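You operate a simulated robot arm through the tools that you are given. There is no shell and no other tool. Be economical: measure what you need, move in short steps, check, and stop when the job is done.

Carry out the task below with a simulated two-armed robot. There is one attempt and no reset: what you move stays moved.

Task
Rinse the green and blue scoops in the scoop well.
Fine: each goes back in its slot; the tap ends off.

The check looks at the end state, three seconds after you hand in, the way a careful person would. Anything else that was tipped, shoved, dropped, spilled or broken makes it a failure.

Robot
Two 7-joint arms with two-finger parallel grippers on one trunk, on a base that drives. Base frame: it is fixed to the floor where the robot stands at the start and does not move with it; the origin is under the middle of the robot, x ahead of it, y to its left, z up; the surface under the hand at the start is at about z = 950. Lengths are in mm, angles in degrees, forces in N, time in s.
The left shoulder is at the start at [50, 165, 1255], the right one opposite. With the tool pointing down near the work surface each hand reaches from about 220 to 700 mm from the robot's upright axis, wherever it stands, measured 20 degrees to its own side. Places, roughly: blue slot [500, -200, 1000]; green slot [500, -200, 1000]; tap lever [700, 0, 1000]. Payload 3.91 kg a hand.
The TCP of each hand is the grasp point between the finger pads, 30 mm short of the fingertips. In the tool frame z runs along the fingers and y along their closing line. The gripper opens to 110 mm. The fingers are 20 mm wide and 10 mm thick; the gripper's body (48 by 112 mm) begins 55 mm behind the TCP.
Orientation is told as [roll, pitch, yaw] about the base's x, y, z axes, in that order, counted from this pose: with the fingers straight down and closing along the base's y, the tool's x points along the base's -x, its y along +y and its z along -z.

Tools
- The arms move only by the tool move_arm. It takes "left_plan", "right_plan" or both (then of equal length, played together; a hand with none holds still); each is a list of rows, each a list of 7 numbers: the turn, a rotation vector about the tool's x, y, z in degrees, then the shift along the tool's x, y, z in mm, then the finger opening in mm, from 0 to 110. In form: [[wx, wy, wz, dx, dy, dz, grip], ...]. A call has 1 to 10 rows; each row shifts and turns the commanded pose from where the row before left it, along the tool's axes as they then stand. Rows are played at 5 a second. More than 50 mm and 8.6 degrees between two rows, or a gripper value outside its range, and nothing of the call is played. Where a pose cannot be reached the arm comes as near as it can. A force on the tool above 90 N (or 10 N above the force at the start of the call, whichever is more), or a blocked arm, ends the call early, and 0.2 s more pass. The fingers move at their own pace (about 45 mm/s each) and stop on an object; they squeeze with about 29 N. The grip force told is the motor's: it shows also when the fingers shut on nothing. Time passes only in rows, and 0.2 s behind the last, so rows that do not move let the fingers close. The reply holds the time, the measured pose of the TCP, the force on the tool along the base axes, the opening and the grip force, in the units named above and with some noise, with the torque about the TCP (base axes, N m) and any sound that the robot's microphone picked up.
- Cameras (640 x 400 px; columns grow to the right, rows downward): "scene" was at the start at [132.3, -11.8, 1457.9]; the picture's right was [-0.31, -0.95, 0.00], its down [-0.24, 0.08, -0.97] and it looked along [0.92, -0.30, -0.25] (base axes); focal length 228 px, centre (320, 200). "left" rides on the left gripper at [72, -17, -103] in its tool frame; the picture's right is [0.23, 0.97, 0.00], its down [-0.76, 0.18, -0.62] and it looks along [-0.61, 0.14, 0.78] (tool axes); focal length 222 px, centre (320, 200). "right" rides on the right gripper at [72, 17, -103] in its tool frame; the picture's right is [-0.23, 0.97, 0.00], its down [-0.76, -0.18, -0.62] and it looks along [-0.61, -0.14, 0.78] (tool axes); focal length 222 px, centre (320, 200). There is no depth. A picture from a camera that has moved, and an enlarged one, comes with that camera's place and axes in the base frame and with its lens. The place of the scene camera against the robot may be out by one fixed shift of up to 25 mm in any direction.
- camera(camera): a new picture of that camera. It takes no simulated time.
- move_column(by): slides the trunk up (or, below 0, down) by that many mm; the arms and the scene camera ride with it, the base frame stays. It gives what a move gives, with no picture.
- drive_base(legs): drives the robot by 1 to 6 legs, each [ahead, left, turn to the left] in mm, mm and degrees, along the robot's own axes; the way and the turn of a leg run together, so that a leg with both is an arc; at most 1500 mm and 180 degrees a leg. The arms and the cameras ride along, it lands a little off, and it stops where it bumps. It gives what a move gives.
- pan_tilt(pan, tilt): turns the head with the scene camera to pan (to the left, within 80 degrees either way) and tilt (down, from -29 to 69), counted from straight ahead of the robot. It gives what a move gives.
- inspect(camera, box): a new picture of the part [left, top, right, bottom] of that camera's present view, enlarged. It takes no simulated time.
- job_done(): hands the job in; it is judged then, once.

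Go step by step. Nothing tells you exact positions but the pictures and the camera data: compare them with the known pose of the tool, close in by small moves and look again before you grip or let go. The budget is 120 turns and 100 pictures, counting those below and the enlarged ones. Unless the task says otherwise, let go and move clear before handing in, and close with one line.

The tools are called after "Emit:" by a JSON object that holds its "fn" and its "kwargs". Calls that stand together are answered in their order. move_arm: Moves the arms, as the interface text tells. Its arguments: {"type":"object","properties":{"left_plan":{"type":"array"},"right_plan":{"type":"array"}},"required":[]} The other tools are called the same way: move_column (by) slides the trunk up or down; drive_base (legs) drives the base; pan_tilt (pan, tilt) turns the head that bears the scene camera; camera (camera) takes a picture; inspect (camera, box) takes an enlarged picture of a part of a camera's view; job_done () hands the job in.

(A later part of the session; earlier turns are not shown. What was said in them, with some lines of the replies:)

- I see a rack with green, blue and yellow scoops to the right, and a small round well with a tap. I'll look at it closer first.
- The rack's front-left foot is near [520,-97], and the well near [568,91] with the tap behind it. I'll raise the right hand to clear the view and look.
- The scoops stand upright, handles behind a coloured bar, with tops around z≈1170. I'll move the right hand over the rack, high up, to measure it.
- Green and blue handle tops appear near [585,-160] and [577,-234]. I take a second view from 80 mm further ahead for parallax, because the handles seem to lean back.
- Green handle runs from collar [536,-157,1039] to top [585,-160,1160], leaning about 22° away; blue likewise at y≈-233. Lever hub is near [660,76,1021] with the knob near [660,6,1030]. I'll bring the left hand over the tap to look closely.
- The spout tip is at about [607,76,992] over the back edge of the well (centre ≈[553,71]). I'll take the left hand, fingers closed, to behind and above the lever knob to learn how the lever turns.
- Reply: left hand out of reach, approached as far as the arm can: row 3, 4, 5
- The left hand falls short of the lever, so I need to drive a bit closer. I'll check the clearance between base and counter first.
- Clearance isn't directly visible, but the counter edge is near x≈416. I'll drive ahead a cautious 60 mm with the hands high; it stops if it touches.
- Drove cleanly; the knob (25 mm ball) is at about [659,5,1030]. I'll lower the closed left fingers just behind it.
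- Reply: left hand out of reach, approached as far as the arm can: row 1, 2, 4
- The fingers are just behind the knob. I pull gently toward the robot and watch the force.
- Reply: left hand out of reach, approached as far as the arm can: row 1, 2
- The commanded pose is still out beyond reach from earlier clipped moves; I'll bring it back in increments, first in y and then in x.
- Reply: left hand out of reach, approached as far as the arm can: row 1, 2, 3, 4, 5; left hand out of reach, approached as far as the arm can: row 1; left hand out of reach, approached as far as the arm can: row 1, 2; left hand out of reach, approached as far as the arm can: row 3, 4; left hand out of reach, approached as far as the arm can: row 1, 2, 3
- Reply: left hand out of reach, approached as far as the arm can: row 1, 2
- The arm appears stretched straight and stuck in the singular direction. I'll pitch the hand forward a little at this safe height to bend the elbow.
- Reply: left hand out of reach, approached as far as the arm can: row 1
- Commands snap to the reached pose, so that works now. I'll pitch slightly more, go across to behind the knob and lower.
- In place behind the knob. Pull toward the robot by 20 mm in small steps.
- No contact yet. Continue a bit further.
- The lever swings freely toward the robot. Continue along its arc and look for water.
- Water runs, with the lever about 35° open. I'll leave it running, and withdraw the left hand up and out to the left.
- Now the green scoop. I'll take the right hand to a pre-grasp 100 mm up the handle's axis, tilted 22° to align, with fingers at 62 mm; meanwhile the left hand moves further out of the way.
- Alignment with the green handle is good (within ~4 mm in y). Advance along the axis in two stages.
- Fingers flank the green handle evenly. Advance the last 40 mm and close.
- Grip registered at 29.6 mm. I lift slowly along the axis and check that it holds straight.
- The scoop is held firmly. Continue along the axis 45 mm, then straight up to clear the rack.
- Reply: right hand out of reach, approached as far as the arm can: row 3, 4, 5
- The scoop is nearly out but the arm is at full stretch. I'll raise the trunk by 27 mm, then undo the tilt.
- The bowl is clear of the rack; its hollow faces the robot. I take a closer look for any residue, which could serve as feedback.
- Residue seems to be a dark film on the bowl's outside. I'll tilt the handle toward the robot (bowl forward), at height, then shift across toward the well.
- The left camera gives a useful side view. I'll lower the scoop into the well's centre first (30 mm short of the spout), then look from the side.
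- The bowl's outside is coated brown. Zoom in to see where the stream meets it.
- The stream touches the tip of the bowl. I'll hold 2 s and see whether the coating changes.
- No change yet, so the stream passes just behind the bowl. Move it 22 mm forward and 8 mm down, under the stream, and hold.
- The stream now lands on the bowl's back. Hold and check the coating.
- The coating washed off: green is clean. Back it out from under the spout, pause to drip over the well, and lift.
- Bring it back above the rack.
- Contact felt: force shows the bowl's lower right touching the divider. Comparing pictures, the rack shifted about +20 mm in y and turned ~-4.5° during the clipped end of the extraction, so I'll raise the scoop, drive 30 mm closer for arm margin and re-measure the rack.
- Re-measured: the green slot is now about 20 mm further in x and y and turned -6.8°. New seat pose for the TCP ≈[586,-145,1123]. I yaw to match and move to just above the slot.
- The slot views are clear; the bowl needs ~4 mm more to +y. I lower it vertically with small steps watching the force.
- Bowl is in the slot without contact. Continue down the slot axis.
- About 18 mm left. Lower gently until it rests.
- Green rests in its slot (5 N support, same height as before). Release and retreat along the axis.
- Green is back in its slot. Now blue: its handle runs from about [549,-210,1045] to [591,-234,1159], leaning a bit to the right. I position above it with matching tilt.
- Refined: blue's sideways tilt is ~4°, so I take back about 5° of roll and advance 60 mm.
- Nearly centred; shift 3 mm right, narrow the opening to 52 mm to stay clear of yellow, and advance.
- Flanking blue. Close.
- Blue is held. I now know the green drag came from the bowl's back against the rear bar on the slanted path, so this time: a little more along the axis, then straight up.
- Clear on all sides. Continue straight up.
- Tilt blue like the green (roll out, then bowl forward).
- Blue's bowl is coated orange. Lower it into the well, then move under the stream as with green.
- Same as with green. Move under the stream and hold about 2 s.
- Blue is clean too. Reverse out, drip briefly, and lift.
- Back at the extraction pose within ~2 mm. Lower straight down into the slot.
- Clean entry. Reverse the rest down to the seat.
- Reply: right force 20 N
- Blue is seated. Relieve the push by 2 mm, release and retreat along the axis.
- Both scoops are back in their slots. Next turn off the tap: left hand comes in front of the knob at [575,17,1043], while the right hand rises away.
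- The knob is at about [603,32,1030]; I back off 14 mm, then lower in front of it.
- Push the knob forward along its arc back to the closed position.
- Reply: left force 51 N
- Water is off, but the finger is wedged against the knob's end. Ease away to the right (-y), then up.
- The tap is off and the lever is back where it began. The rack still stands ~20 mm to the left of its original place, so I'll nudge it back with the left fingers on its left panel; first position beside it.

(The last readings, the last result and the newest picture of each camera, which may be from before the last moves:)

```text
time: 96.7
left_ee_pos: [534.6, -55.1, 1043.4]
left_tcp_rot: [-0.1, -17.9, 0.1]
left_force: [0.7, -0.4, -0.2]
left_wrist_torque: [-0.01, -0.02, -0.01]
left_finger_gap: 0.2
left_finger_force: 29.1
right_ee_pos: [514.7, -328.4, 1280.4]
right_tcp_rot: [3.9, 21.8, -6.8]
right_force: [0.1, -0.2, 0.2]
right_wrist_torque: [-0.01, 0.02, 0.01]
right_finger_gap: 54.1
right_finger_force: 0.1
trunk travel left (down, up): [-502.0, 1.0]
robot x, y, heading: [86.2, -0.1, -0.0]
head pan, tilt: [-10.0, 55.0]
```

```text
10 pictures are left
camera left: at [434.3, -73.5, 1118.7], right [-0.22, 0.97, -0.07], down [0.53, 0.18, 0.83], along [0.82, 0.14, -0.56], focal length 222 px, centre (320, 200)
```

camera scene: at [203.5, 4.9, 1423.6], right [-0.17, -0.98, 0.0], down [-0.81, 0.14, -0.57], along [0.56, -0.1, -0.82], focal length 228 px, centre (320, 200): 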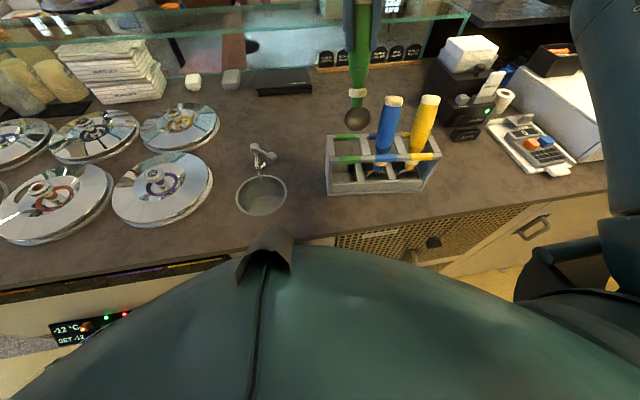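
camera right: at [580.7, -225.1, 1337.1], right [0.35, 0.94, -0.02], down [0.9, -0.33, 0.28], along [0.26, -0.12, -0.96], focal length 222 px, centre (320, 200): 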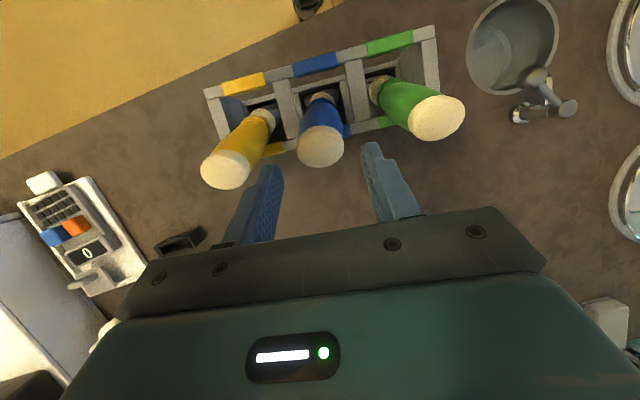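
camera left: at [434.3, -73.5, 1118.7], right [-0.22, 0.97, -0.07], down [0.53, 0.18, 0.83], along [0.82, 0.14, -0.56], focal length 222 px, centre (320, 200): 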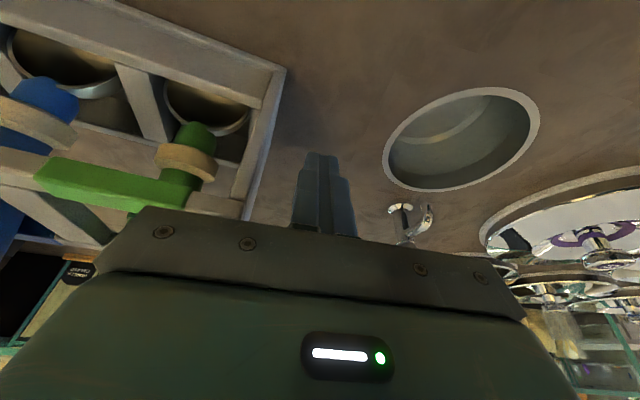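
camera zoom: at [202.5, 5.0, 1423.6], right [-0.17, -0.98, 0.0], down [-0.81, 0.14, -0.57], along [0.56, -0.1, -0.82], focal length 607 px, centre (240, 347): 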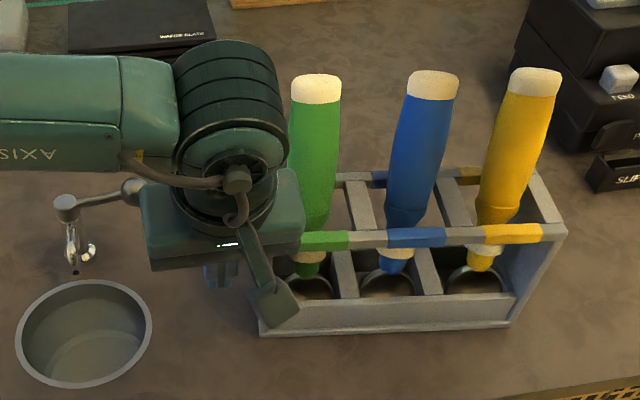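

Clear beside the panel, with the gripper body passing just above the rack. Approach and push 18 mm to the right in small steps.

Emit:
{"fn": "move_arm", "kwargs": {"left_plan": [[0, 0, 0, -1, -7, -4, 0], [0, 0, 0, 0, -8, 0, 0], [0, 0, 0, 0, -6, 0, 0], [0, 0, 0, 0, -5, 0, 0], [0, 0, 0, 0, -5, 0, 0], [0, 0, 0, 0, 0, 0, 0]]}}

Emit:
{"fn": "inspect", "kwargs": {"camera": "scene", "box": [230, 70, 470, 220]}}

```text
time: 98.1
left_ee_pos: [536.7, -86.4, 1046.2]
left_tcp_rot: [0.0, -17.9, 0.1]
left_force: [-1.1, 3.9, 0.8]
left_wrist_torque: [-0.1, 0.02, -0.07]
left_finger_gap: 0.0
left_finger_force: 29.3
right_ee_pos: [514.7, -328.4, 1281.4]
right_tcp_rot: [3.8, 21.6, -6.8]
right_force: [-0.9, -0.1, 0.8]
right_wrist_torque: [-0.02, -0.04, -0.01]
right_finger_gap: 53.8
right_finger_force: 0.0
trunk travel left (down, up): [-502.0, 1.0]
robot x, y, heading: [87.6, 1.1, -0.1]
head pan, tilt: [-10.0, 55.0]
```

```text
2.67 times, centred on (350, 145) of scene
camera zoom: at [202.4, 5.5, 1423.6], right [-0.17, -0.98, 0.0], down [-0.81, 0.14, -0.57], along [0.57, -0.1, -0.82], focal length 607 px, centre (240, 347)
```

zoom: 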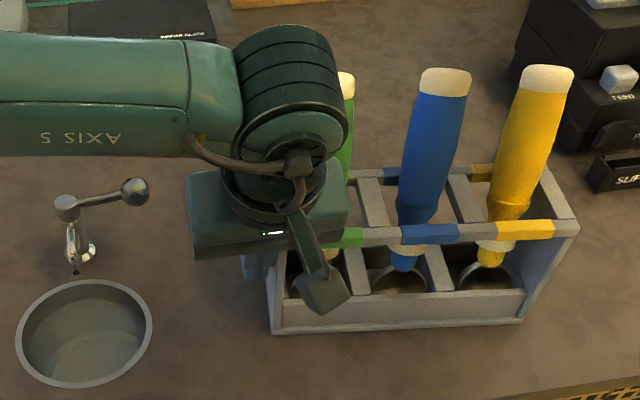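

It slides with ~4 N, all scoops steady; moved ~10 mm so far. Another 10 mm.

Emit:
{"fn": "move_arm", "kwargs": {"left_plan": [[0, 0, 0, 0, -5, 0, 0], [0, 0, 0, 0, -5, 0, 0], [0, 0, 0, 0, 0, 0, 0], [0, 0, 0, 0, 12, 0, 0], [0, 0, 0, 0, 18, 0, 0], [0, 0, 0, -12, 0, -37, 0], [0, 0, 0, -12, 0, -37, 0], [0, 0, 0, 20, 30, -20, 0], [0, 0, 0, 20, 35, -20, 0], [0, 0, 0, 20, 35, -20, 0]]}}

Emit:
{"fn": "camera", "kwargs": {"camera": "scene"}}

Emit:
{"fn": "inspect", "kwargs": {"camera": "scene", "box": [230, 70, 470, 220]}}

```text
time: 100.3
left_ee_pos: [458.3, 35.4, 1164.3]
left_tcp_rot: [0.1, -17.9, 0.1]
left_force: [-0.8, -0.3, 0.0]
left_wrist_torque: [-0.01, -0.02, -0.01]
left_finger_gap: 0.0
left_finger_force: 29.0
right_ee_pos: [514.2, -327.4, 1282.7]
right_tcp_rot: [3.7, 21.6, -6.8]
right_force: [-0.6, 0.8, 0.2]
right_wrist_torque: [0.0, -0.01, 0.01]
right_finger_gap: 53.9
right_finger_force: 0.0
trunk travel left (down, up): [-502.0, 1.0]
robot x, y, heading: [89.9, -0.3, 0.1]
head pan, tilt: [-10.0, 55.0]
```

```text
8 pictures are left
camera scene: at [201.9, 6.1, 1423.7], right [-0.17, -0.98, 0.0], down [-0.81, 0.14, -0.57], along [0.57, -0.1, -0.82], focal length 228 px, centre (320, 200)
```

scene: 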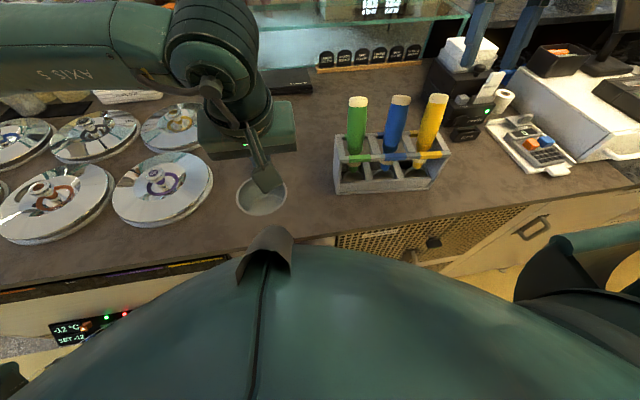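

```text
2.67 times, centred on (350, 145) of scene
camera zoom: at [201.9, 6.1, 1423.7], right [-0.17, -0.98, 0.0], down [-0.81, 0.14, -0.57], along [0.57, -0.1, -0.82], focal length 607 px, centre (240, 347)
```

zoom: 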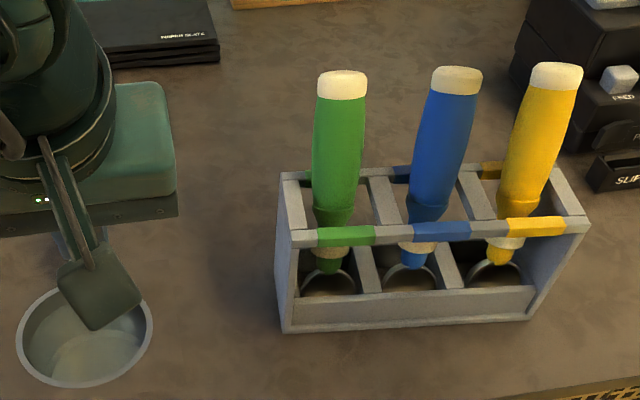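

The rack is back near its original place with all three scoops seated. Retract the left hand to the left and verify the tap and whole scene.

Emit:
{"fn": "move_arm", "kwargs": {"left_plan": [[0, 0, 0, 12, 40, -18, 0], [0, 0, 0, 12, 40, -18, 0], [0, 0, 0, 12, 40, -18, 0], [0, 0, 0, 12, 40, -18, 0], [0, 0, 0, 12, 40, -18, 0], [0, 0, 0, 0, 40, 0, 0], [0, 0, 0, 0, 0, 0, 0]]}}

Emit:
{"fn": "camera", "kwargs": {"camera": "scene"}}

Emit:
{"fn": "inspect", "kwargs": {"camera": "scene", "box": [220, 80, 460, 230]}}

```text
time: 101.9
left_ee_pos: [377.0, 273.0, 1236.3]
left_tcp_rot: [0.0, -17.8, -0.1]
left_force: [0.3, -0.3, -0.4]
left_wrist_torque: [0.02, -0.01, -0.02]
left_finger_gap: 0.0
left_finger_force: 28.9
left hand out of reach, approached as far as the arm can: row 5
right_ee_pos: [515.1, -328.3, 1281.8]
right_tcp_rot: [3.9, 21.8, -6.8]
right_force: [-0.5, -0.2, -0.7]
right_wrist_torque: [0.02, 0.03, -0.02]
right_finger_gap: 54.1
right_finger_force: 0.1
trunk travel left (down, up): [-502.0, 1.0]
robot x, y, heading: [86.0, 0.8, 0.1]
head pan, tilt: [-10.0, 55.0]
```

```text
6 pictures are left
camera scene: at [203.1, 4.1, 1423.6], right [-0.17, -0.98, 0.0], down [-0.81, 0.14, -0.57], along [0.56, -0.1, -0.82], focal length 228 px, centre (320, 200)
```

scene: 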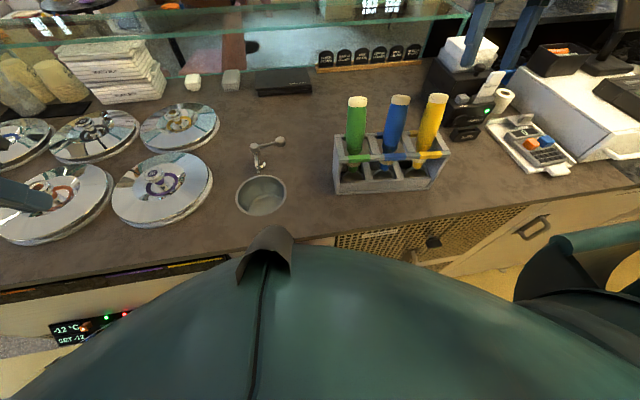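

```text
2.67 times, centred on (340, 155) of scene
camera zoom: at [203.1, 4.1, 1423.6], right [-0.17, -0.98, 0.0], down [-0.81, 0.14, -0.57], along [0.56, -0.1, -0.82], focal length 607 px, centre (267, 320)
```

zoom: 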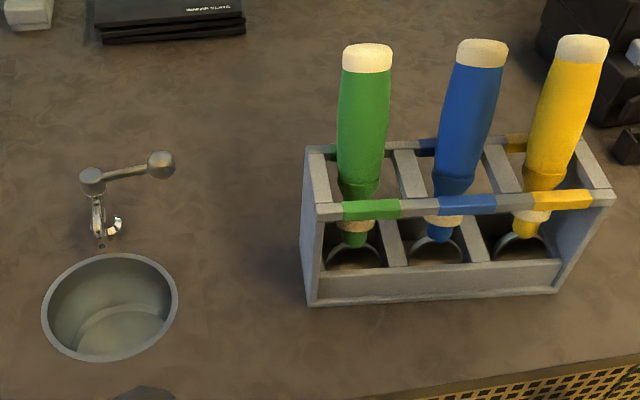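

Both scoops are clean and in their slots, the tap is off with its lever back, and nothing else is disturbed; both hands are clear.

Emit:
{"fn": "job_done", "kwargs": {}}

```text
The job is handed in.
```

I rinsed the green and blue scoops under the running tap until no coating was visible on the bowls. Both are back in their slots and the tap is off. While I was lifting out the green scoop, the rack got dragged about 20 mm and turned slightly. I pushed it back by about that much. By eye it's near its original place, but it may still be a few millimetres and a degree or two off.
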